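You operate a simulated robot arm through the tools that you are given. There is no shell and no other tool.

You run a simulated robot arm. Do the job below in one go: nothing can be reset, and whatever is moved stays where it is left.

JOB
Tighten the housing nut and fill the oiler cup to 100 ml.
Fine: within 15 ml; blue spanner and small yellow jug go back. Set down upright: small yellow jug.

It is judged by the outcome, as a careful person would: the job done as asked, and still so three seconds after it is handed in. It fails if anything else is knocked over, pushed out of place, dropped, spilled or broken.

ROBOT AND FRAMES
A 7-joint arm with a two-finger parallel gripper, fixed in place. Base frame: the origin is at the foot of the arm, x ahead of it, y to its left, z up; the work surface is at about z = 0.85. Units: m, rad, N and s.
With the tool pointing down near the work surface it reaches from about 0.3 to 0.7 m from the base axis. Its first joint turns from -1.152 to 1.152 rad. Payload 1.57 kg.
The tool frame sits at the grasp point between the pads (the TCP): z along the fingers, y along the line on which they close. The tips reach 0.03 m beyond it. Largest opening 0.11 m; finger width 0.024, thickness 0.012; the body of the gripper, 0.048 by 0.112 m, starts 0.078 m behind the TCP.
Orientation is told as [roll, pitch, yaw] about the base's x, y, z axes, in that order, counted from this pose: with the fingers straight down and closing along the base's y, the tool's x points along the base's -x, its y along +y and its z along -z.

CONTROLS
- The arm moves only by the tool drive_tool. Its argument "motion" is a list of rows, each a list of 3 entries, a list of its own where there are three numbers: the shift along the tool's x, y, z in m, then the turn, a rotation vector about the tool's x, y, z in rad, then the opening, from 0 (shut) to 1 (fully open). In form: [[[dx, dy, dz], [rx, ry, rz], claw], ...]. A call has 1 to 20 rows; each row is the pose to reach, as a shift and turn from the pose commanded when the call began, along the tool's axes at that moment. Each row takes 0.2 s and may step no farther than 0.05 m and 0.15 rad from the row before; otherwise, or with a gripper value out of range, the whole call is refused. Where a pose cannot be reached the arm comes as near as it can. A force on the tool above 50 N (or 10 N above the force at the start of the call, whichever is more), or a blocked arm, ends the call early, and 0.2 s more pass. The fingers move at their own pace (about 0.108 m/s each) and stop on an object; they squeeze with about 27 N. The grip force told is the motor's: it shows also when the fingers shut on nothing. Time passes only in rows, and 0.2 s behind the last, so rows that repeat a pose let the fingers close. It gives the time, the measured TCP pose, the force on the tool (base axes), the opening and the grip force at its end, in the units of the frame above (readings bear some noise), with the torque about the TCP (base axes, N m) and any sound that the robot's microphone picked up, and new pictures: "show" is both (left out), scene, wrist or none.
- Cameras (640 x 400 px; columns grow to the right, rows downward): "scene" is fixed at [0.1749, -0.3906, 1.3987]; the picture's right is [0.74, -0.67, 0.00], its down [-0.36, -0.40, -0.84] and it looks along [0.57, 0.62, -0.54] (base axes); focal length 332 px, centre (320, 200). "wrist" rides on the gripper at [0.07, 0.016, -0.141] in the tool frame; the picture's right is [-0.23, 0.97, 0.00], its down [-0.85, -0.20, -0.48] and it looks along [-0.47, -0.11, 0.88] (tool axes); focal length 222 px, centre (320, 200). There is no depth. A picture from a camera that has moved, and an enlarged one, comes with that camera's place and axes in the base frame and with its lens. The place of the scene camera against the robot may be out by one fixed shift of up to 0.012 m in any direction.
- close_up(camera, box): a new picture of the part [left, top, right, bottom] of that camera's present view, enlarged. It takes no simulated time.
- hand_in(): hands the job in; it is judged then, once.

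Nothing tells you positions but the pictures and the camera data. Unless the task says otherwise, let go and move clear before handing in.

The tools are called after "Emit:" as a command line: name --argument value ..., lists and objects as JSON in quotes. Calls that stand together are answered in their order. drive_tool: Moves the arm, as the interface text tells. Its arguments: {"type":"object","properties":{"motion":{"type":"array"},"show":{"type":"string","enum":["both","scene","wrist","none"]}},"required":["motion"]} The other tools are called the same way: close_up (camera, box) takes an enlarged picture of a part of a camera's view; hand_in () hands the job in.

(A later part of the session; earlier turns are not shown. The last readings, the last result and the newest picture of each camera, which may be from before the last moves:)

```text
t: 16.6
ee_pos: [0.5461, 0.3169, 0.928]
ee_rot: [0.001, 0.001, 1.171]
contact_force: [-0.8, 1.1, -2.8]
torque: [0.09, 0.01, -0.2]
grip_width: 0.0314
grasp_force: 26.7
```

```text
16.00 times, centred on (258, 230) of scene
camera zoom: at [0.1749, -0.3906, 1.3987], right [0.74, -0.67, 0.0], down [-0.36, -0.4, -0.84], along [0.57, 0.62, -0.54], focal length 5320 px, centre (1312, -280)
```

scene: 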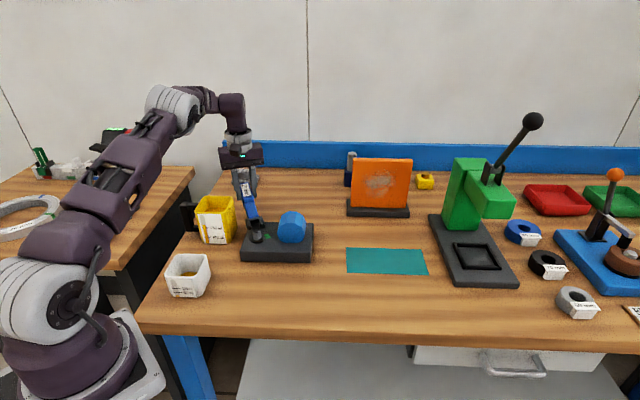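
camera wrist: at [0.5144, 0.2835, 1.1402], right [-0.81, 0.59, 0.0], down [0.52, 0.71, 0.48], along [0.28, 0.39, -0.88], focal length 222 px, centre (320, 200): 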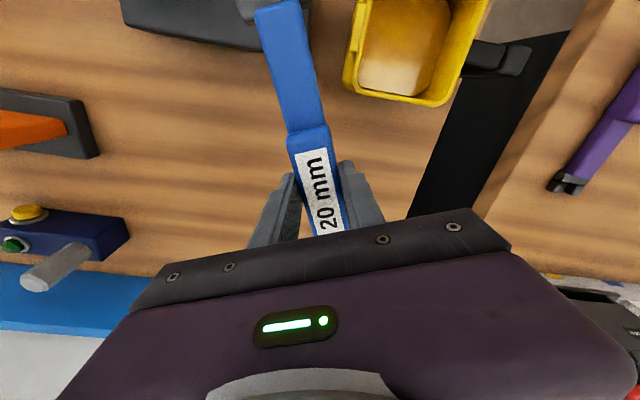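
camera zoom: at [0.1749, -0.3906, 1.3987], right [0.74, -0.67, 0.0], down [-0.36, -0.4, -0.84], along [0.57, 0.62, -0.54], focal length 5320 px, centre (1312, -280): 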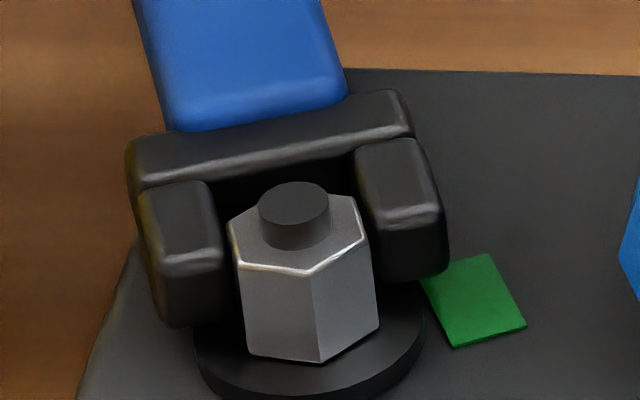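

A light side contact appeared (1.5 N, torque -0.2 N·m), meaning the left jaw is brushing the nut. I'll shift 1 mm toward tool +y and continue inward.

Emit:
drive_tool --motion '[[[0.0, 0.001, 0], [0, 0, 0], 0], [[0.003, 0.001, 0], [0, 0, 0], 0], [[0.005, 0.001, 0], [0, 0, 0], 0], [[0.005, 0.001, 0], [0, 0, 0], 0]]' --show "none"

Emit:
close_up --camera "scene" --box '[242, 220, 274, 240]'

```text
t: 17.6
ee_pos: [0.5424, 0.3131, 0.9276]
ee_rot: [0.0, -0.001, 1.17]
contact_force: [-0.6, 0.7, -2.1]
torque: [0.09, -0.04, -0.04]
grip_width: 0.0317
grasp_force: 26.7
```

```text
16.00 times, centred on (258, 230) of scene
camera zoom: at [0.1749, -0.3906, 1.3987], right [0.74, -0.67, 0.0], down [-0.36, -0.4, -0.84], along [0.57, 0.62, -0.54], focal length 5320 px, centre (1312, -280)
```

zoom: 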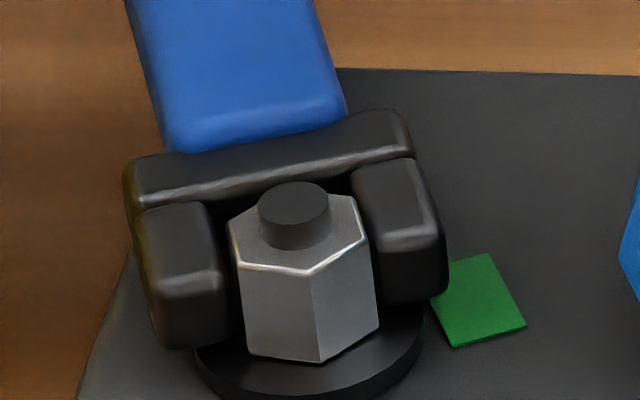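

The side contact is gone and the jaws cover the flats. I'll go 3 mm further to seat it.

Emit:
drive_tool --motion '[[[0.0015, 0, 0], [0, 0, 0], 0], [[0.003, 0, 0], [0, 0, 0], 0], [[0.003, 0, 0], [0, 0, 0], 0]]' --show "none"

Emit:
close_up --camera "scene" --box '[242, 220, 274, 240]'

```text
t: 18.4
ee_pos: [0.5405, 0.3095, 0.9274]
ee_rot: [0.0, 0.0, 1.171]
contact_force: [0.2, -1.0, -1.4]
torque: [0.1, -0.03, 0.02]
grip_width: 0.0316
grasp_force: 26.7
```

```text
16.00 times, centred on (258, 230) of scene
camera zoom: at [0.1749, -0.3906, 1.3987], right [0.74, -0.67, 0.0], down [-0.36, -0.4, -0.84], along [0.57, 0.62, -0.54], focal length 5320 px, centre (1312, -280)
```

zoom: 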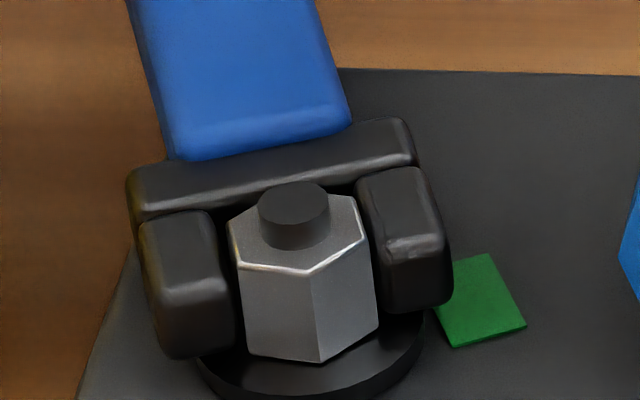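

The spanner is well seated with negligible force. Now I'll turn it clockwise about the nut, about 20° first, and check how the nut and torque respond.

Emit:
drive_tool --motion '[[[0.0002, -0.0082, 0], [0, 0, 0.06], 0], [[0.001, -0.0164, 0], [0, 0, 0.12], 0], [[0.0022, -0.0244, 0], [0, 0, 0.18], 0], [[0.0039, -0.0324, 0], [0, 0, 0.24], 0], [[0.0061, -0.0403, 0], [0, 0, 0.3], 0], [[0.0083, -0.0468, 0], [0, 0, 0.35], 0], [[0.0083, -0.0468, 0], [0, 0, 0.35], 0]]' --show "scene"

Emit:
close_up --camera "scene" --box '[242, 220, 274, 240]'

Emit:
close_up --camera "scene" --box '[230, 180, 326, 250]'

```text
t: 20.0
ee_pos: [0.5817, 0.2838, 0.9285]
ee_rot: [0.001, 0.002, 0.819]
contact_force: [-0.1, -0.2, -2.5]
torque: [0.09, -0.07, -0.08]
grip_width: 0.0317
grasp_force: 27.3
```

scene: 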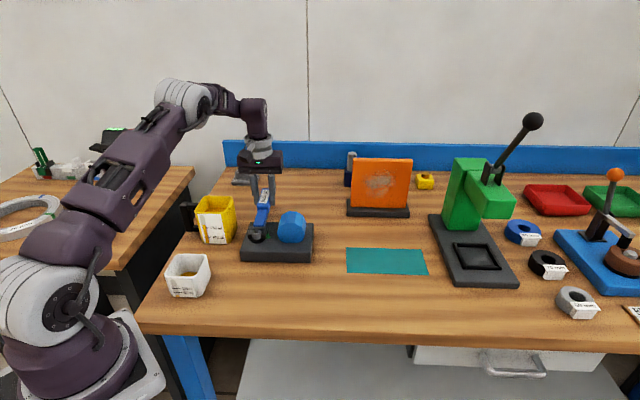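

```text
16.00 times, centred on (258, 230) of scene
camera zoom: at [0.1749, -0.3906, 1.3987], right [0.74, -0.67, 0.0], down [-0.36, -0.4, -0.84], along [0.57, 0.62, -0.54], focal length 5320 px, centre (1312, -280)
```

zoom: 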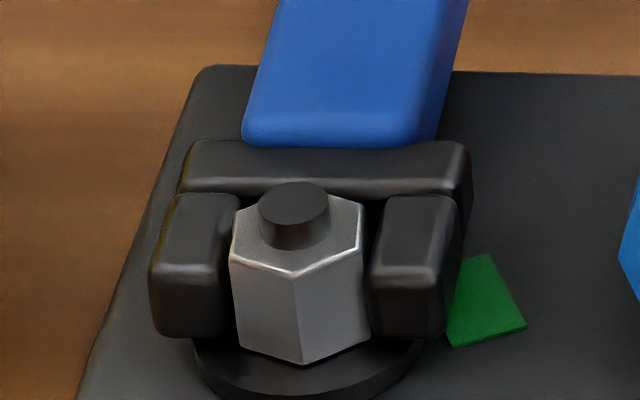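

```text
5.71 times, centred on (278, 215) of scene
camera zoom: at [0.1749, -0.3906, 1.3987], right [0.74, -0.67, 0.0], down [-0.36, -0.4, -0.84], along [0.57, 0.62, -0.54], focal length 1900 px, centre (560, 114)
```

zoom: 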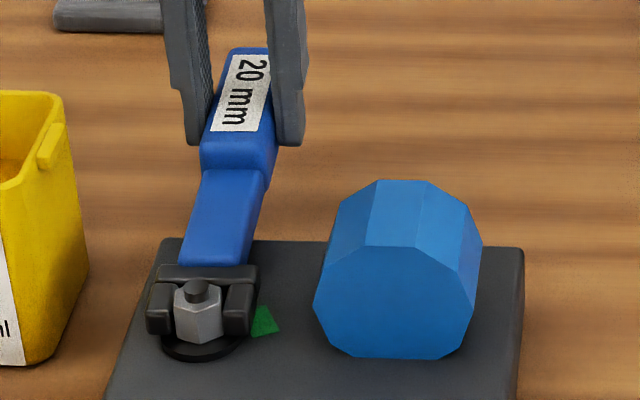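

The nut is following (about 14° for 20° of spanner, the rest being slack) and the torque is low. I'll continue another 20°.

Emit:
drive_tool --motion '[[[0.0002, -0.0082, 0], [0, 0, 0.06], 0], [[0.001, -0.0164, 0], [0, 0, 0.12], 0], [[0.0022, -0.0244, 0], [0, 0, 0.18], 0], [[0.0039, -0.0324, 0], [0, 0, 0.24], 0], [[0.0061, -0.0403, 0], [0, 0, 0.3], 0], [[0.0083, -0.0468, 0], [0, 0, 0.35], 0], [[0.0083, -0.0468, 0], [0, 0, 0.35], 0]]' --show "scene"

Emit:
close_up --camera "scene" --box '[242, 220, 274, 240]'

Emit:
close_up --camera "scene" --box '[230, 180, 326, 250]'

```text
t: 21.6
ee_pos: [0.6093, 0.2459, 0.9267]
ee_rot: [0.0, -0.001, 0.469]
contact_force: [-0.9, 0.6, -4.3]
torque: [0.15, -0.21, -0.05]
grip_width: 0.0317
grasp_force: 27.1
```

scene: 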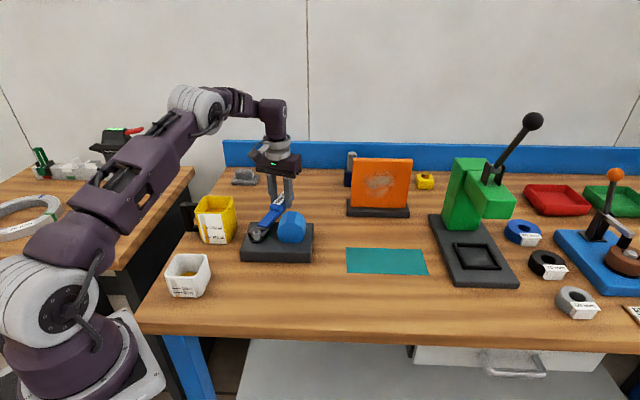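

```text
16.00 times, centred on (258, 230) of scene
camera zoom: at [0.175, -0.3906, 1.3987], right [0.74, -0.67, 0.0], down [-0.36, -0.4, -0.84], along [0.57, 0.62, -0.54], focal length 5320 px, centre (1312, -280)
```

zoom: 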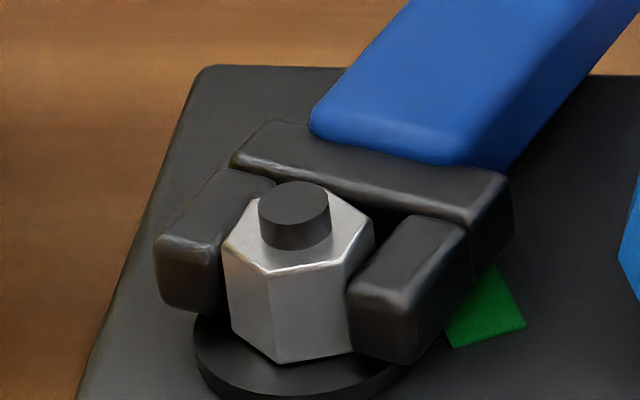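

```text
5.71 times, centred on (278, 215) of scene
camera zoom: at [0.175, -0.3906, 1.3987], right [0.74, -0.67, 0.0], down [-0.36, -0.4, -0.84], along [0.57, 0.62, -0.54], focal length 1900 px, centre (560, 114)
```

zoom: 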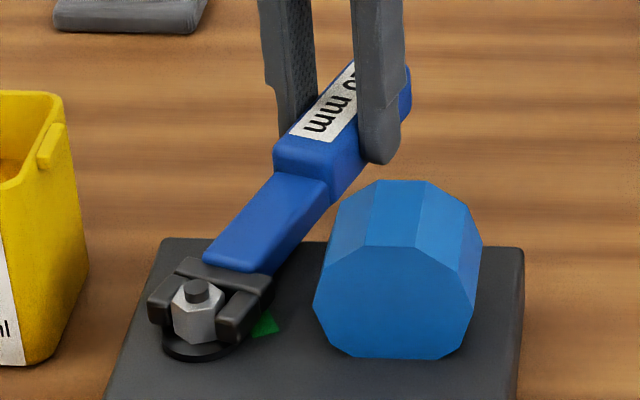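

The nut has turned about 32–34° so far. Before going further I'll check the shank-to-housing gap with the wrist camera.

Emit:
close_up --camera "wrist" --box '[120, 0, 440, 200]'

```text
2.00 times, centred on (280, 100) of wrist
camera zoom: at [0.5399, 0.229, 1.0683], right [-0.24, 0.97, 0.0], down [0.85, 0.21, 0.48], along [0.46, 0.11, -0.88], focal length 444 px, centre (400, 400)
```

zoom: 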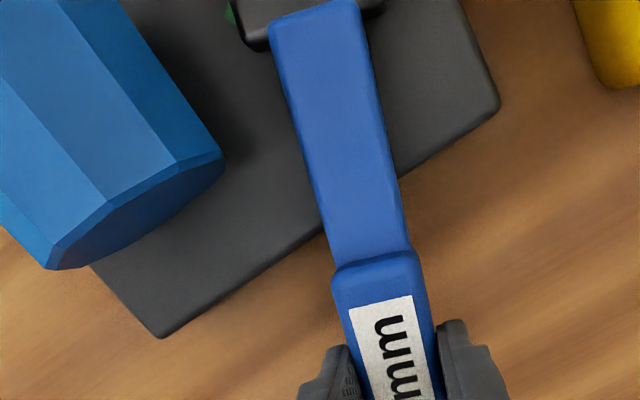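

The housing's nearest corner is about 67 mm from the nut and 35° behind the handle axis, so there is about 9 mm of gap left at a handle angle of 10°. I'll turn another 16°.

Emit:
drive_tool --motion '[[[0.0002, -0.0082, 0], [0, 0, 0.06], 0], [[0.001, -0.0164, 0], [0, 0, 0.12], 0], [[0.0022, -0.0244, 0], [0, 0, 0.18], 0], [[0.0039, -0.0324, 0], [0, 0, 0.24], 0], [[0.0053, -0.0377, 0], [0, 0, 0.28], 0], [[0.0053, -0.0377, 0], [0, 0, 0.28], 0]]' --show "scene"

Emit:
close_up --camera "scene" --box '[242, 220, 274, 240]'

Emit:
close_up --camera "wrist" --box '[120, 0, 440, 200]'

```text
t: 23.0
ee_pos: [0.6223, 0.211, 0.9281]
ee_rot: [0.001, 0.001, 0.188]
contact_force: [-1.0, 0.2, -3.4]
torque: [0.04, -0.3, -0.07]
grip_width: 0.0316
grasp_force: 27.2
```

scene: 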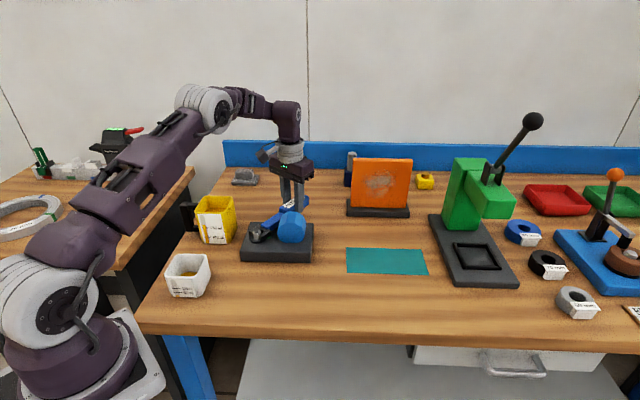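

```text
16.00 times, centred on (258, 230) of scene
camera zoom: at [0.1749, -0.3906, 1.3987], right [0.74, -0.67, 0.0], down [-0.36, -0.4, -0.84], along [0.57, 0.62, -0.54], focal length 5320 px, centre (1312, -280)
```

zoom: 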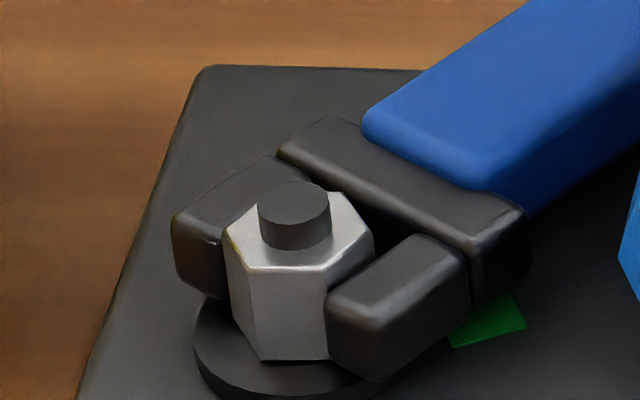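

```text
2.00 times, centred on (280, 100) of wrist
camera zoom: at [0.5504, 0.2128, 1.0685], right [0.04, 1.0, 0.0], down [0.88, -0.04, 0.48], along [0.48, -0.02, -0.88], focal length 444 px, centre (400, 400)
```

zoom: 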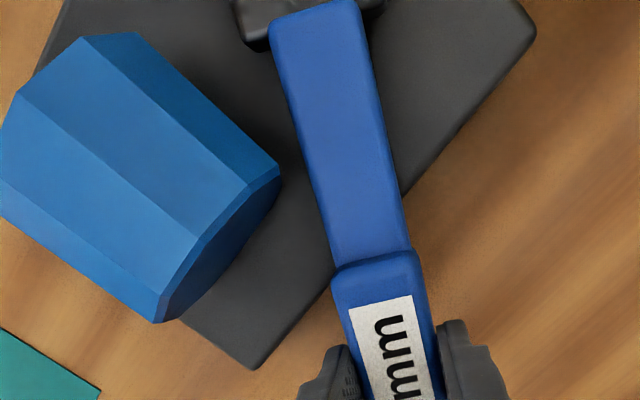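

The spanner is at about 11° with a gap left to the housing. I'll zoom in tight on the nut to measure how far it has actually turned.

Emit:
close_up --camera "scene" --box '[250, 226, 266, 240]'

Emit:
close_up --camera "scene" --box '[244, 226, 292, 256]'

```text
16.00 times, centred on (258, 233) of scene
camera zoom: at [0.1749, -0.3906, 1.3987], right [0.74, -0.67, 0.0], down [-0.36, -0.4, -0.84], along [0.57, 0.62, -0.54], focal length 5320 px, centre (1312, -328)
```

zoom: 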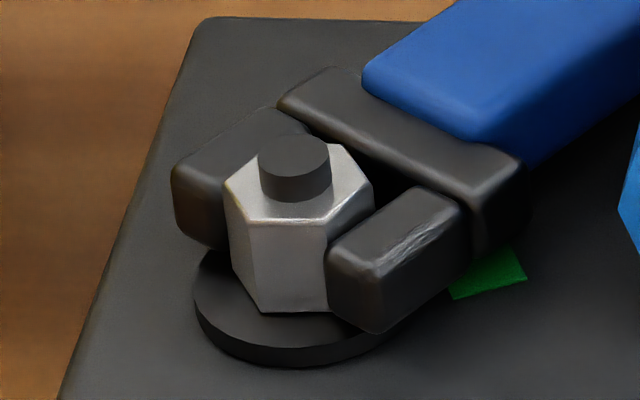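

```text
13.33 times, centred on (268, 241) of scene
camera zoom: at [0.1749, -0.3906, 1.3987], right [0.74, -0.67, 0.0], down [-0.36, -0.4, -0.84], along [0.57, 0.62, -0.54], focal length 4433 px, centre (1013, -347)
```

zoom: 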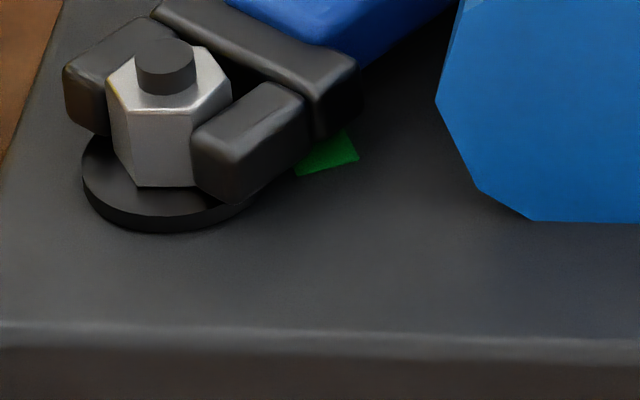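

By the hexagon corners the nut has turned about 48°, so the pointer is near -10.5° against the green centre of -17.5°. There is about 10 mm of gap to the housing, so I'll turn 4° more in two small steps.

Emit:
drive_tool --motion '[[[0.0001, -0.0048, 0], [0, 0, 0.035], 0], [[0.0003, -0.0095, 0], [0, 0, 0.07], 0], [[0.0003, -0.0095, 0], [0, 0, 0.07], 0]]' --show "none"

Emit:
close_up --camera "scene" --box '[242, 223, 274, 243]'

Emit:
close_up --camera "wrist" --box '[200, 30, 360, 130]'

```text
t: 23.8
ee_pos: [0.6239, 0.2001, 0.9293]
ee_rot: [-0.002, 0.002, 0.118]
contact_force: [-0.3, 0.3, -4.2]
torque: [0.02, -0.3, 0.0]
grip_width: 0.0317
grasp_force: 27.0
```

```text
16.00 times, centred on (258, 233) of scene
camera zoom: at [0.175, -0.3906, 1.3987], right [0.74, -0.67, 0.0], down [-0.36, -0.4, -0.84], along [0.57, 0.62, -0.54], focal length 5320 px, centre (1312, -328)
```

zoom: 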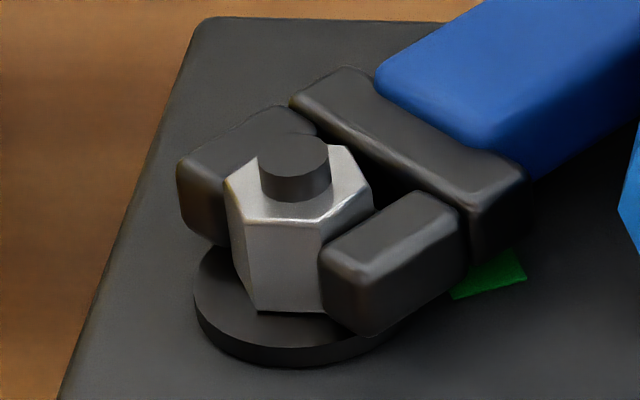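

```text
4.00 times, centred on (280, 80) of wrist
camera zoom: at [0.5523, 0.2083, 1.0686], right [0.11, 0.99, 0.0], down [0.87, -0.1, 0.48], along [0.48, -0.05, -0.88], focal length 888 px, centre (480, 680)
```

zoom: 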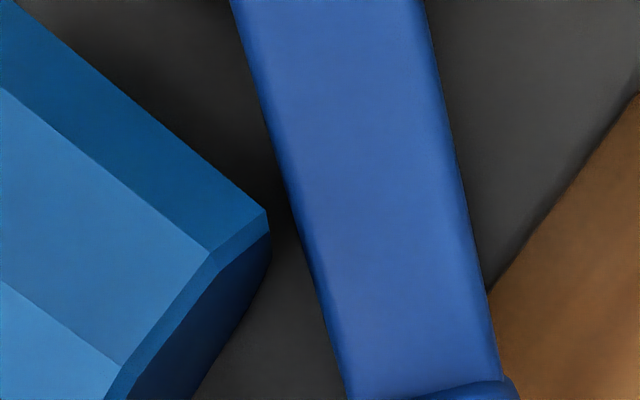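

The nut has now turned about 53° (pointer near -15°), and the shank is 5 mm from the housing, so I'll stop here. I'll back the spanner off by its slack, about 6.5°, to free the jaws, and check that the nut stays put.

Emit:
drive_tool --motion '[[[0.0002, 0.0082, 0], [0, 0, -0.06], 0], [[0.0009, 0.0156, 0], [0, 0, -0.115], 0], [[0.0009, 0.0156, 0], [0, 0, -0.115], 0]]' --show "none"

Emit:
close_up --camera "scene" --box '[242, 223, 274, 243]'

```text
t: 24.6
ee_pos: [0.6205, 0.2153, 0.9279]
ee_rot: [-0.001, 0.0, 0.236]
contact_force: [-0.4, 0.2, -1.9]
torque: [-0.03, -0.05, 0.03]
grip_width: 0.0316
grasp_force: 26.9
```

```text
16.00 times, centred on (258, 233) of scene
camera zoom: at [0.175, -0.3906, 1.3987], right [0.74, -0.67, 0.0], down [-0.36, -0.4, -0.84], along [0.57, 0.62, -0.54], focal length 5320 px, centre (1312, -328)
```

zoom: 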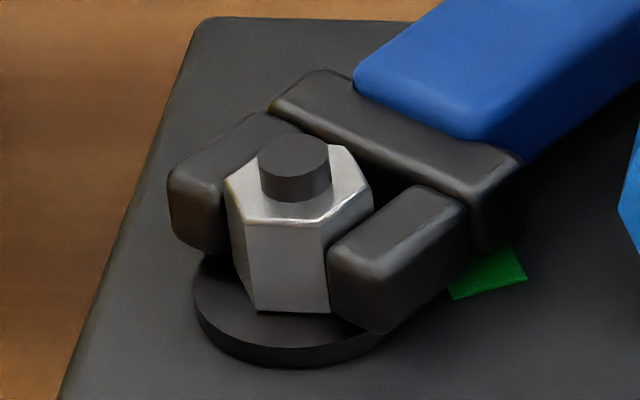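

The nut stayed in place and the jaws are free, so I'll lift the spanner straight up off the nut.

Emit:
drive_tool --motion '[[[0, 0, -0.006], [0, 0, 0], 0], [[0, 0, -0.014], [0, 0, 0], 0], [[0, 0, -0.024], [0, 0, 0], 0], [[0, 0, -0.045], [0, 0, 0], 0], [[0, 0, -0.065], [0, 0, 0], 0], [[0, 0, -0.065], [0, 0, 0], 0]]' --show "scene"

Emit:
close_up --camera "scene" --box '[242, 223, 290, 253]'

```text
t: 26.0
ee_pos: [0.6218, 0.2154, 0.9932]
ee_rot: [-0.001, 0.0, 0.233]
contact_force: [-0.6, -0.2, -2.6]
torque: [0.03, -0.05, 0.03]
grip_width: 0.0317
grasp_force: 26.8
```

scene: 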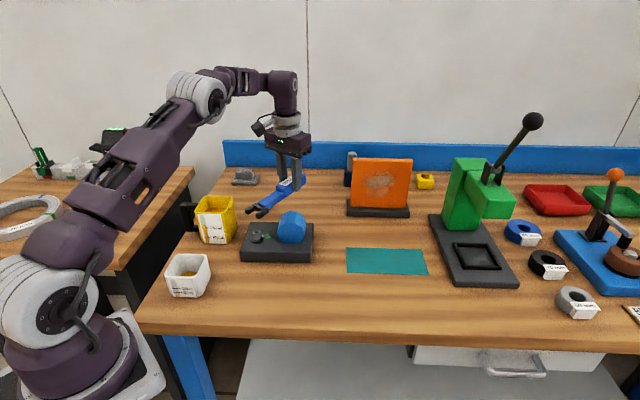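

```text
13.33 times, centred on (266, 238) of scene
camera zoom: at [0.1749, -0.3906, 1.3987], right [0.74, -0.67, 0.0], down [-0.36, -0.4, -0.84], along [0.57, 0.62, -0.54], focal length 4433 px, centre (1040, -307)
```

zoom: 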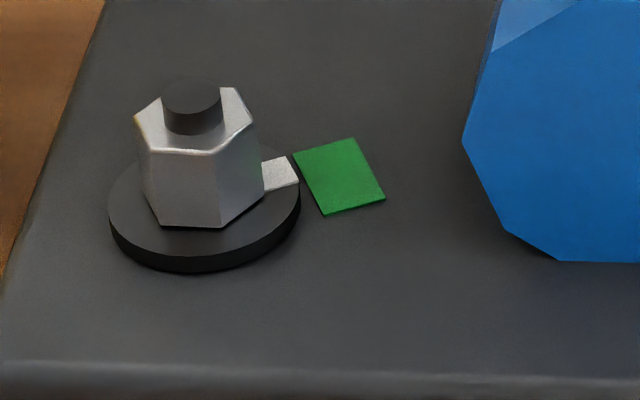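

The pointer now points at the middle of the green patch, so the nut is tightened. Next I'll carry the spanner back to above its original spot with its original orientation.

Emit:
drive_tool --motion '[[[0.0059, -0.0386, -0.008], [0, 0, 0.1117], 0], [[0.0118, -0.0771, -0.012], [0, 0, 0.2234], 0], [[0.0177, -0.1157, -0.012], [0, 0, 0.3351], 0], [[0.0236, -0.1543, -0.012], [0, 0, 0.4468], 0], [[0.0295, -0.1929, -0.012], [0, 0, 0.5585], 0], [[0.0353, -0.2314, -0.012], [0, 0, 0.6702], 0], [[0.0412, -0.27, -0.012], [0, 0, 0.7819], 0], [[0.0471, -0.3086, -0.008], [0, 0, 0.8936], 0], [[0.053, -0.3471, 0.0], [0, 0, 1.0053], 0], [[0.0589, -0.3857, 0.008], [0, 0, 1.117], 0], [[0.0589, -0.3857, 0.008], [0, 0, 1.117], 0]]' --show "both"

```text
t: 28.4
ee_pos: [0.6522, -0.1732, 0.9837]
ee_rot: [0.001, -0.001, -0.884]
contact_force: [0.6, 0.4, -2.6]
torque: [-0.07, -0.04, -0.02]
grip_width: 0.0317
grasp_force: 27.1
camera wrist: at [0.6206, -0.1093, 1.1246], right [0.9, 0.44, 0.0], down [0.39, -0.79, 0.48], along [0.21, -0.43, -0.88], focal length 222 px, centre (320, 200)
```

scene: 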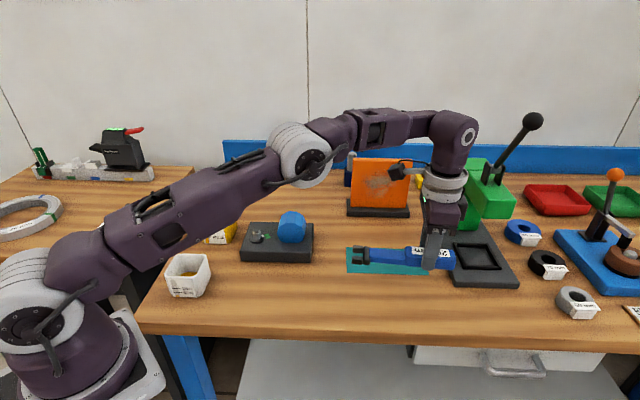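
wrist: 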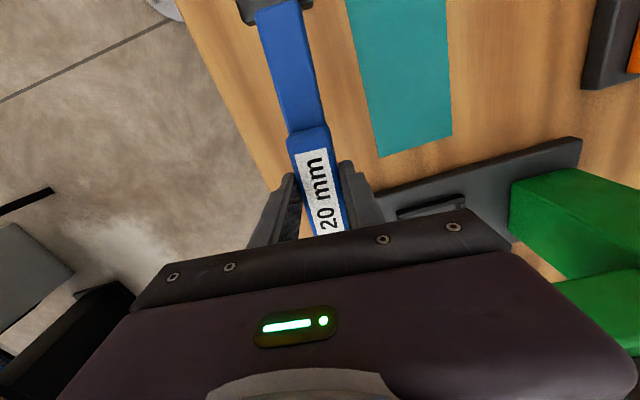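

The spanner is above its original spot. I'll lower it to just above the table and compare with the earlier picture.

Emit:
drive_tool --motion '[[[0, 0, 0.03], [0, 0, 0], 0], [[0, 0, 0.06], [0, 0, 0], 0], [[0, 0, 0.08], [0, 0, 0], 0], [[0, 0, 0.091], [0, 0, 0], 0], [[0, 0, 0.091], [0, 0, 0], 0]]' --show "none"

Emit:
close_up --camera "scene" --box '[340, 265, 452, 315]'

```text
t: 29.6
ee_pos: [0.6541, -0.1721, 0.8921]
ee_rot: [-0.001, -0.001, -0.883]
contact_force: [-0.1, 0.1, -2.1]
torque: [-0.05, -0.06, 0.01]
grip_width: 0.0316
grasp_force: 27.2
```

```text
5.71 times, centred on (396, 290) of scene
camera zoom: at [0.175, -0.3906, 1.3986], right [0.74, -0.67, 0.0], down [-0.36, -0.4, -0.84], along [0.57, 0.62, -0.54], focal length 1900 px, centre (-114, -314)
```

zoom: 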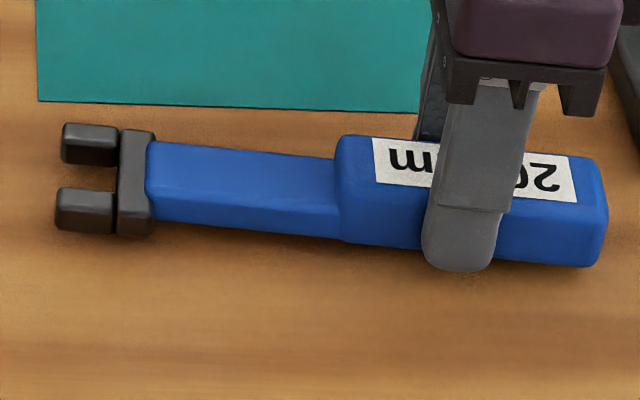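

It is level and about 6 mm above its resting place. I'll set it down.

Emit:
drive_tool --motion '[[[0, 0, 0.004], [0, 0, 0], 0], [[0, 0, 0.0068], [0, 0, 0], 0], [[0, 0, 0.0068], [0, 0, 0], 0]]' --show "none"

Emit:
close_up --camera "scene" --box '[340, 265, 452, 315]'

```text
t: 30.4
ee_pos: [0.6528, -0.1726, 0.8872]
ee_rot: [-0.001, 0.001, -0.883]
contact_force: [-0.6, 0.4, 2.6]
torque: [0.41, 0.33, 0.06]
grip_width: 0.0317
grasp_force: 27.2
```

```text
5.71 times, centred on (396, 290) of scene
camera zoom: at [0.1749, -0.3906, 1.3987], right [0.74, -0.67, 0.0], down [-0.36, -0.4, -0.84], along [0.57, 0.62, -0.54], focal length 1900 px, centre (-114, -314)
```

zoom: 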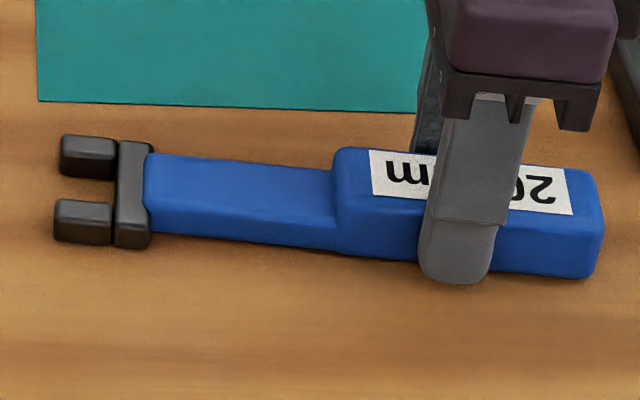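

It's on the table within about 1–2 mm of its original place. I'll open the fingers and rise clear.

Emit:
drive_tool --motion '[[[0, 0, 0], [0, 0, 0], 0.6], [[0, 0, 0], [0, 0, 0], 0.6], [[0, 0, -0.03], [0, 0, 0], 0.6], [[0, 0, -0.07], [0, 0, 0], 0.6], [[0, 0, -0.1], [0, 0, 0], 0.6], [[0, 0, -0.1], [0, 0, 0], 0.6]]' --show "both"

Emit:
close_up --camera "scene" --box '[340, 265, 452, 315]'

```text
t: 31.8
ee_pos: [0.6528, -0.1722, 0.9876]
ee_rot: [0.0, -0.001, -0.884]
contact_force: [0.2, 0.1, 0.0]
torque: [0.01, -0.03, 0.01]
grip_width: 0.0659
grasp_force: 0.1
camera wrist: at [0.6214, -0.108, 1.1273], right [0.9, 0.44, 0.0], down [0.39, -0.79, 0.48], along [0.21, -0.43, -0.88], focal length 222 px, centre (320, 200)
```

scene: 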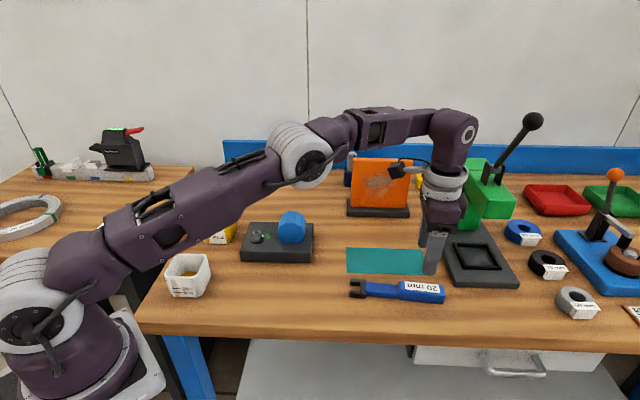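
wrist: 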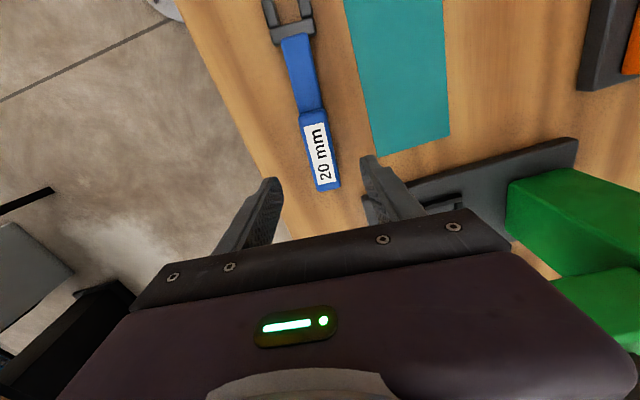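

```text
5.71 times, centred on (396, 290) of scene
camera zoom: at [0.1749, -0.3906, 1.3987], right [0.74, -0.67, 0.0], down [-0.36, -0.4, -0.84], along [0.57, 0.62, -0.54], focal length 1900 px, centre (-114, -314)
```

zoom: 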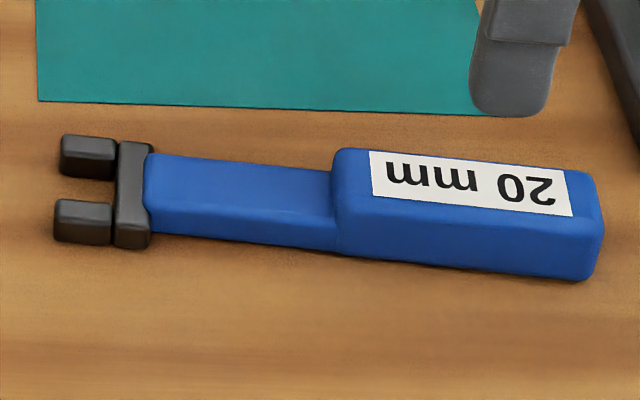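

The spanner is back within about 1 mm of its original pose. Next I'll move the wrist camera over the yellow jug to measure it for grasping and re-check the nut from above.

Emit:
drive_tool --motion '[[[0.0403, 0.0111, -0.01], [0, 0, 0], 0.6], [[0.0805, 0.0221, -0.02], [0, 0, 0], 0.6], [[0.1208, 0.0332, -0.03], [0, 0, 0], 0.7], [[0.161, 0.0442, -0.04], [0, 0, 0], 0.8], [[0.2013, 0.0553, -0.05], [0, 0, 0], 0.9], [[0.2415, 0.0663, -0.06], [0, 0, 0], 1], [[0.2818, 0.0774, -0.07], [0, 0, 0], 1], [[0.3221, 0.0884, -0.081], [0, 0, 0], 1], [[0.3623, 0.0995, -0.081], [0, 0, 0], 1], [[0.4026, 0.1105, -0.081], [0, 0, 0], 1], [[0.4428, 0.1216, -0.081], [0, 0, 0], 1], [[0.4831, 0.1326, -0.081], [0, 0, 0], 1], [[0.5234, 0.1437, -0.081], [0, 0, 0], 1], [[0.5636, 0.1547, -0.081], [0, 0, 0], 1], [[0.5636, 0.1547, -0.081], [0, 0, 0], 1]]' --show "both"

Emit:
close_up --camera "wrist" --box '[220, 60, 460, 260]'

```text
t: 35.0
ee_pos: [0.4168, 0.36, 1.0676]
ee_rot: [0.0, 0.001, -0.883]
contact_force: [-0.9, 0.4, -0.9]
torque: [0.0, -0.02, -0.01]
grip_width: 0.11
grasp_force: 0.0
camera wrist: at [0.3837, 0.4253, 1.2084], right [0.9, 0.44, 0.0], down [0.39, -0.79, 0.48], along [0.21, -0.43, -0.88], focal length 222 px, centre (320, 200)
```

scene: 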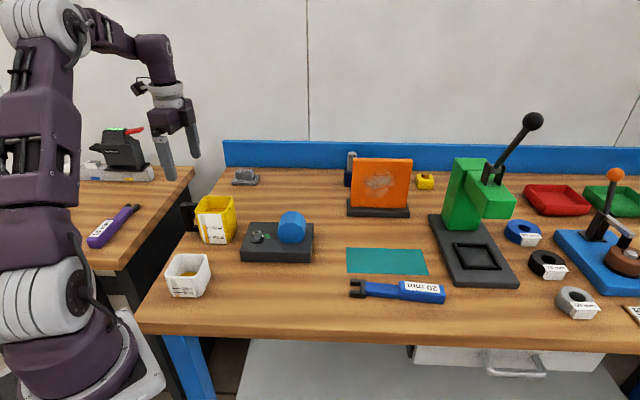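
wrist: 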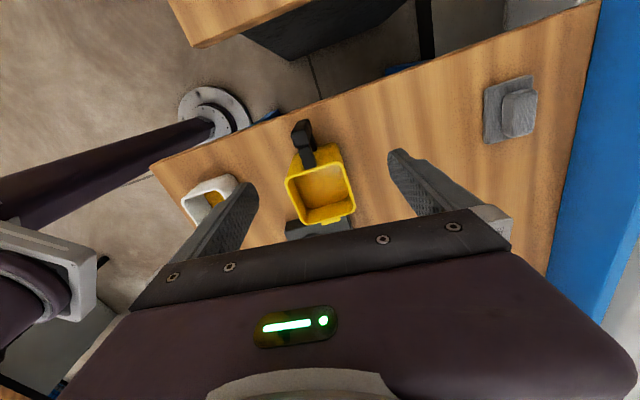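

```text
2.00 times, centred on (340, 160) of wrist
camera zoom: at [0.3837, 0.4253, 1.2084], right [0.9, 0.44, 0.0], down [0.39, -0.79, 0.48], along [0.21, -0.43, -0.88], focal length 444 px, centre (280, 280)
```

zoom: 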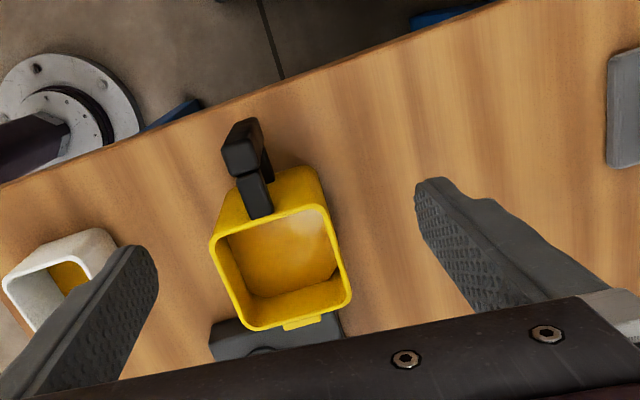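

The jug is clearly visible. I'll zoom in to measure its rim, spout and handle precisely in the tool frame.

Emit:
close_up --camera "wrist" --box '[270, 110, 370, 235]'

Emit:
close_up --camera "scene" --box '[174, 188, 246, 250]'

Emit:
close_up --camera "scene" --box '[242, 223, 290, 253]'

```text
3.20 times, centred on (320, 172) of wrist
camera zoom: at [0.3837, 0.4253, 1.2084], right [0.9, 0.44, 0.0], down [0.39, -0.79, 0.48], along [0.21, -0.43, -0.88], focal length 711 px, centre (320, 288)
```

zoom: 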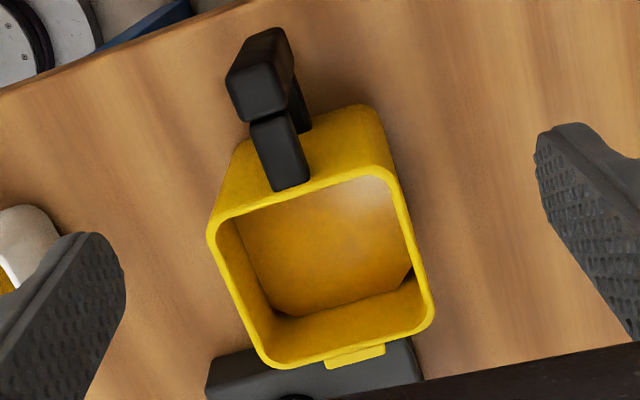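

```text
6.45 times, centred on (210, 219) of scene
camera zoom: at [0.1749, -0.3906, 1.3987], right [0.74, -0.67, 0.0], down [-0.36, -0.4, -0.84], along [0.57, 0.62, -0.54], focal length 2145 px, centre (1030, 77)
```

zoom: 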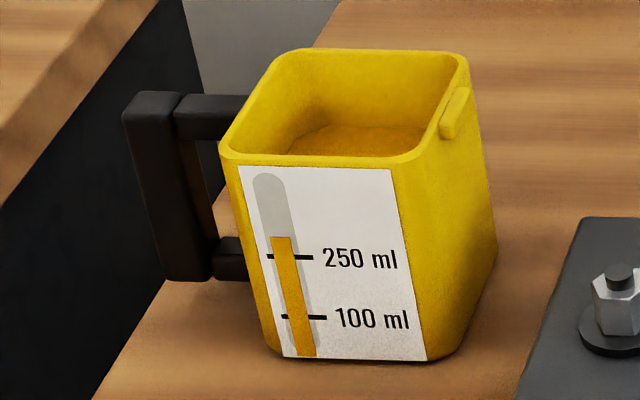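

```text
13.33 times, centred on (266, 238) of scene
camera zoom: at [0.1749, -0.3906, 1.3987], right [0.74, -0.67, 0.0], down [-0.36, -0.4, -0.84], along [0.57, 0.62, -0.54], focal length 4433 px, centre (1040, -307)
```

zoom: 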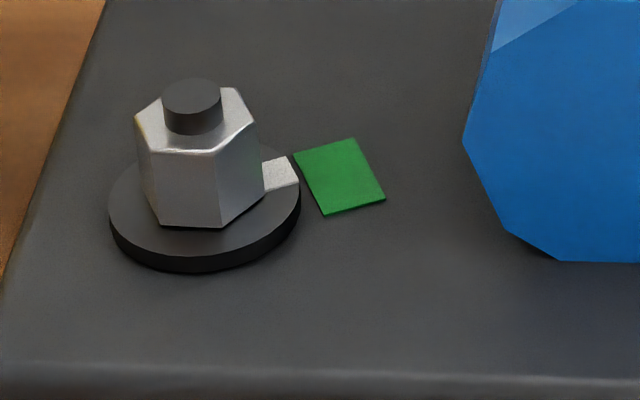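

The jug measures about 80 × 77 mm and is centred near (0.446, 0.300), with the spout toward about -45° and the handle opposite. I'll move directly above it, turn to match and check from the scene camera.

Emit:
drive_tool --motion '[[[-0.022, -0.005, 0.01], [0, 0, -0.03], 1], [[-0.044, -0.01, 0.02], [0, 0, -0.06], 1], [[-0.066, -0.015, 0.03], [0, 0, -0.092], 1], [[-0.066, -0.015, 0.05], [0, 0, -0.092], 1], [[-0.066, -0.015, 0.05], [0, 0, -0.092], 1]]' --show "both"

Emit:
close_up --camera "scene" --box '[150, 120, 280, 250]'

Emit:
close_up --camera "wrist" --box '[220, 60, 460, 260]'

```text
t: 36.2
ee_pos: [0.4452, 0.3, 1.0184]
ee_rot: [0.0, 0.002, -0.791]
contact_force: [-0.3, 0.1, 0.2]
torque: [-0.01, -0.02, 0.02]
grip_width: 0.1096
grasp_force: 0.2
camera wrist: at [0.4075, 0.3609, 1.1587], right [0.85, 0.52, 0.0], down [0.46, -0.75, 0.48], along [0.25, -0.41, -0.88], focal length 222 px, centre (320, 200)
```

scene: 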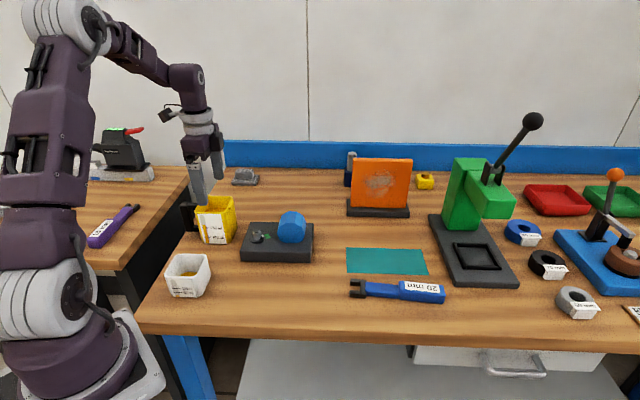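
wrist: 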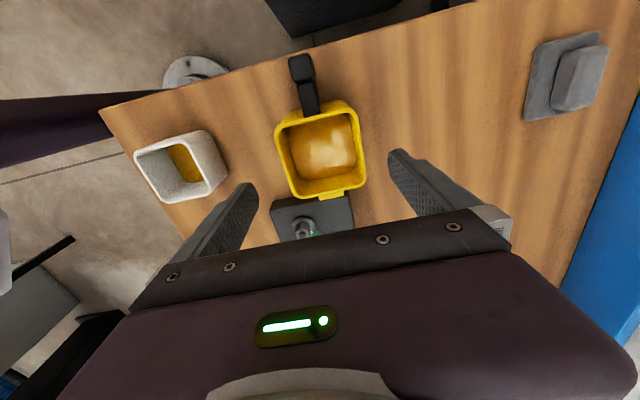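

```text
3.08 times, centred on (215, 185) of scene
camera zoom: at [0.1749, -0.3906, 1.3987], right [0.74, -0.67, 0.0], down [-0.36, -0.4, -0.84], along [0.57, 0.62, -0.54], focal length 1023 px, centre (643, 246)
```

zoom: 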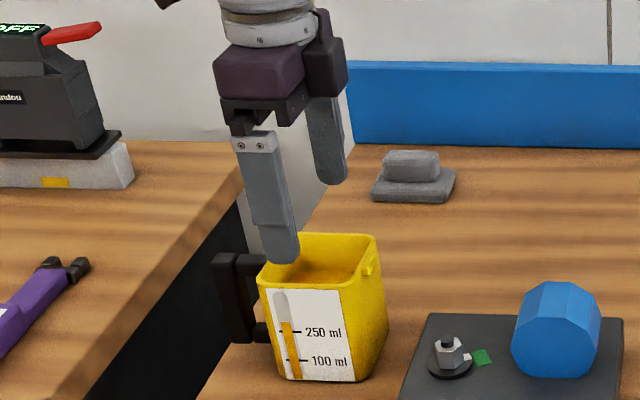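

```text
2.00 times, centred on (340, 160) of wrist
camera zoom: at [0.4075, 0.3609, 1.1587], right [0.85, 0.52, 0.0], down [0.46, -0.75, 0.48], along [0.25, -0.41, -0.88], focal length 444 px, centre (280, 280)
```

zoom: 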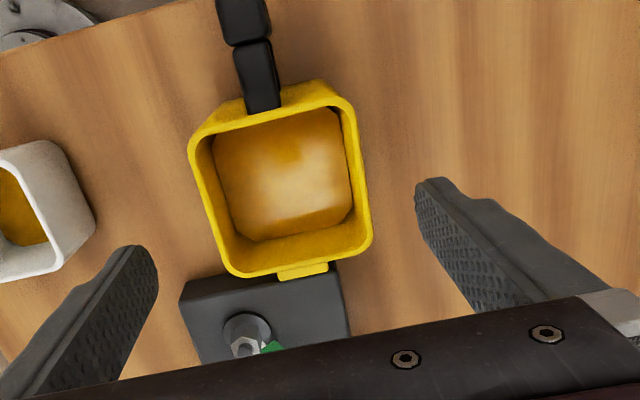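

The jug is centred within 3–4 mm of the tool and aligned within about 1°. I'll correct 3 mm along tool +y and descend with the fingers fully open on either side.

Emit:
drive_tool --motion '[[[0.001, 0.003, 0.02], [0, 0, 0.01], 1], [[0.001, 0.003, 0.05], [0, 0, 0.01], 1], [[0.001, 0.003, 0.08], [0, 0, 0.01], 1], [[0.001, 0.003, 0.105], [0, 0, 0.01], 1], [[0.001, 0.003, 0.117], [0, 0, 0.01], 1], [[0.001, 0.003, 0.117], [0, 0, 0.01], 1]]' --show "both"

Emit:
close_up --camera "scene" --box '[150, 140, 280, 260]'

```text
t: 37.6
ee_pos: [0.4467, 0.3025, 0.9009]
ee_rot: [0.002, 0.0, -0.802]
contact_force: [0.1, -1.4, 0.8]
torque: [0.0, 0.01, 0.0]
grip_width: 0.11
grasp_force: 0.1
camera wrist: at [0.4091, 0.3641, 1.0418], right [0.86, 0.51, 0.0], down [0.45, -0.75, 0.48], along [0.25, -0.41, -0.88], focal length 222 px, centre (320, 200)
```

scene: 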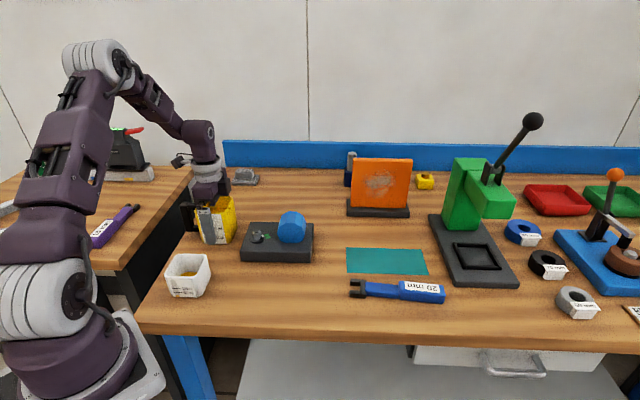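
wrist: 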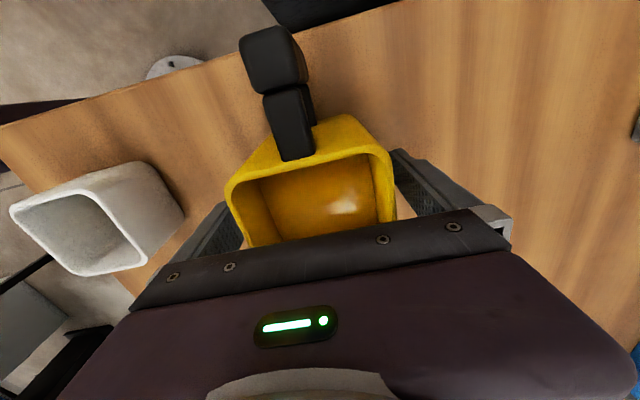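

```text
3.33 times, centred on (215, 200) of scene
camera zoom: at [0.1749, -0.3906, 1.3987], right [0.74, -0.67, 0.0], down [-0.36, -0.4, -0.84], along [0.57, 0.62, -0.54], focal length 1108 px, centre (670, 200)
```

zoom: 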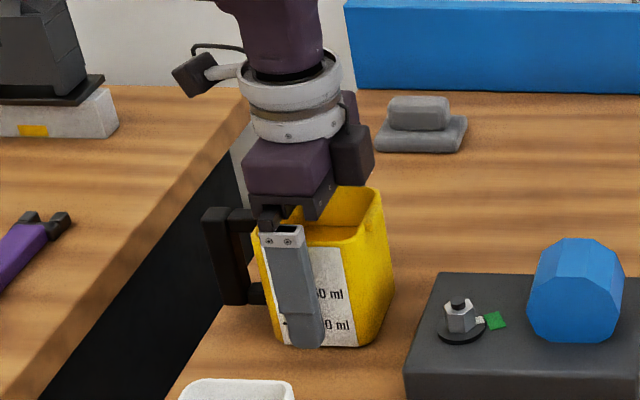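

The fingers are on either side of the jug with space on both. I'll close on it gently and check for any shift.

Emit:
drive_tool --motion '[[[0, 0, 0], [0, 0, 0], 0.85], [[0, 0, 0], [0, 0, 0], 0.75], [[0, 0, 0], [0, 0, 0], 0.7], [[0, 0, 0], [0, 0, 0], 0.5], [[0, 0, 0], [0, 0, 0], 0.3], [[0, 0, 0], [0, 0, 0], 0], [[0, 0, 0], [0, 0, 0], 0]]' --show "both"

Emit:
close_up --camera "scene" --box '[174, 188, 246, 250]'

```text
t: 39.2
ee_pos: [0.4471, 0.3022, 0.9008]
ee_rot: [-0.001, 0.001, -0.801]
contact_force: [0.6, 0.4, 0.3]
torque: [0.03, -0.1, 0.02]
grip_width: 0.08
grasp_force: 26.9
camera wrist: at [0.4092, 0.3641, 1.0421], right [0.86, 0.51, 0.0], down [0.45, -0.75, 0.48], along [0.25, -0.41, -0.88], focal length 222 px, centre (320, 200)
```

scene: 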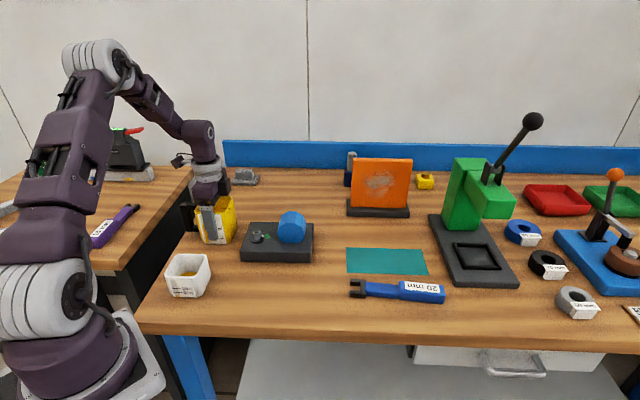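
wrist: 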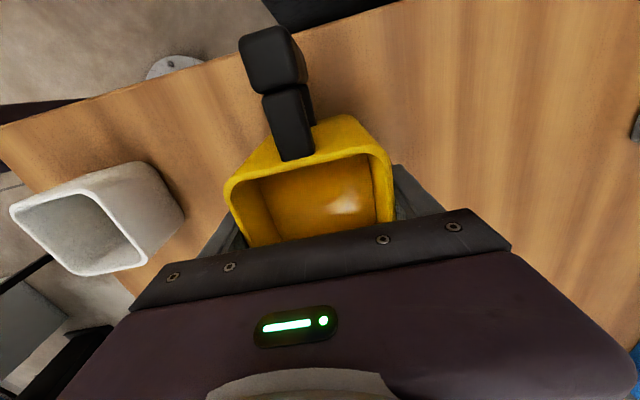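

```text
6.45 times, centred on (210, 219) of scene
camera zoom: at [0.1749, -0.3906, 1.3987], right [0.74, -0.67, 0.0], down [-0.36, -0.4, -0.84], along [0.57, 0.62, -0.54], focal length 2145 px, centre (1030, 77)
```

zoom: 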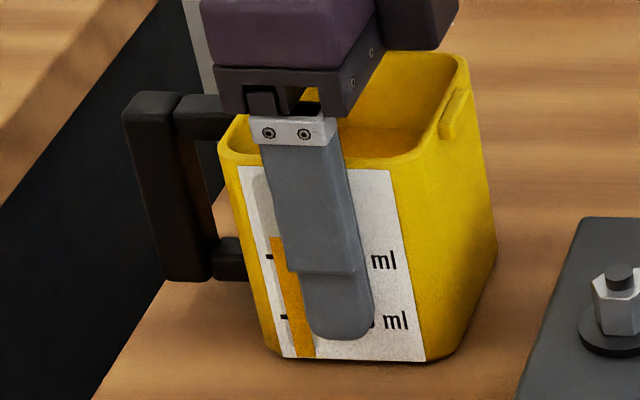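

The jug is gripped (80 mm, 27 N) and has not shifted. I'll lift it slowly and check that it stays upright.

Emit:
drive_tool --motion '[[[0, 0, -0.01], [0, 0, 0], 0], [[0, 0, -0.025], [0, 0, 0], 0], [[0, 0, -0.045], [0, 0, 0], 0], [[0, 0, -0.065], [0, 0, 0], 0], [[0, 0, -0.08], [0, 0, 0], 0], [[0, 0, -0.09], [0, 0, 0], 0], [[0, 0, -0.09], [0, 0, 0], 0]]' --show "both"

Emit:
close_up --camera "scene" --box '[150, 140, 280, 260]'

```text
t: 40.8
ee_pos: [0.4467, 0.3031, 0.9921]
ee_rot: [0.001, 0.0, -0.8]
contact_force: [-0.5, -0.8, -3.4]
torque: [-0.06, -0.04, -0.04]
grip_width: 0.0804
grasp_force: 26.9
camera wrist: at [0.4095, 0.3649, 1.1315], right [0.86, 0.51, 0.0], down [0.45, -0.75, 0.48], along [0.25, -0.41, -0.88], focal length 222 px, centre (320, 200)
```

scene: 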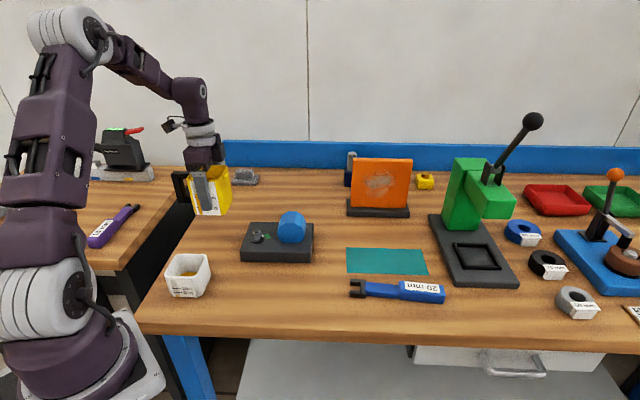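
wrist: 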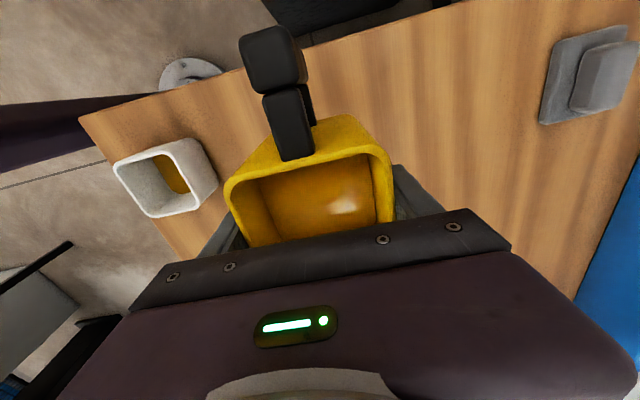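

```text
3.33 times, centred on (215, 200) of scene
camera zoom: at [0.175, -0.3906, 1.3987], right [0.74, -0.67, 0.0], down [-0.36, -0.4, -0.84], along [0.57, 0.62, -0.54], focal length 1108 px, centre (670, 200)
```

zoom: 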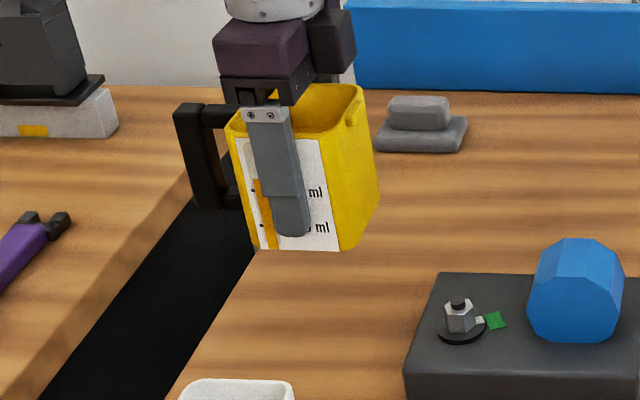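

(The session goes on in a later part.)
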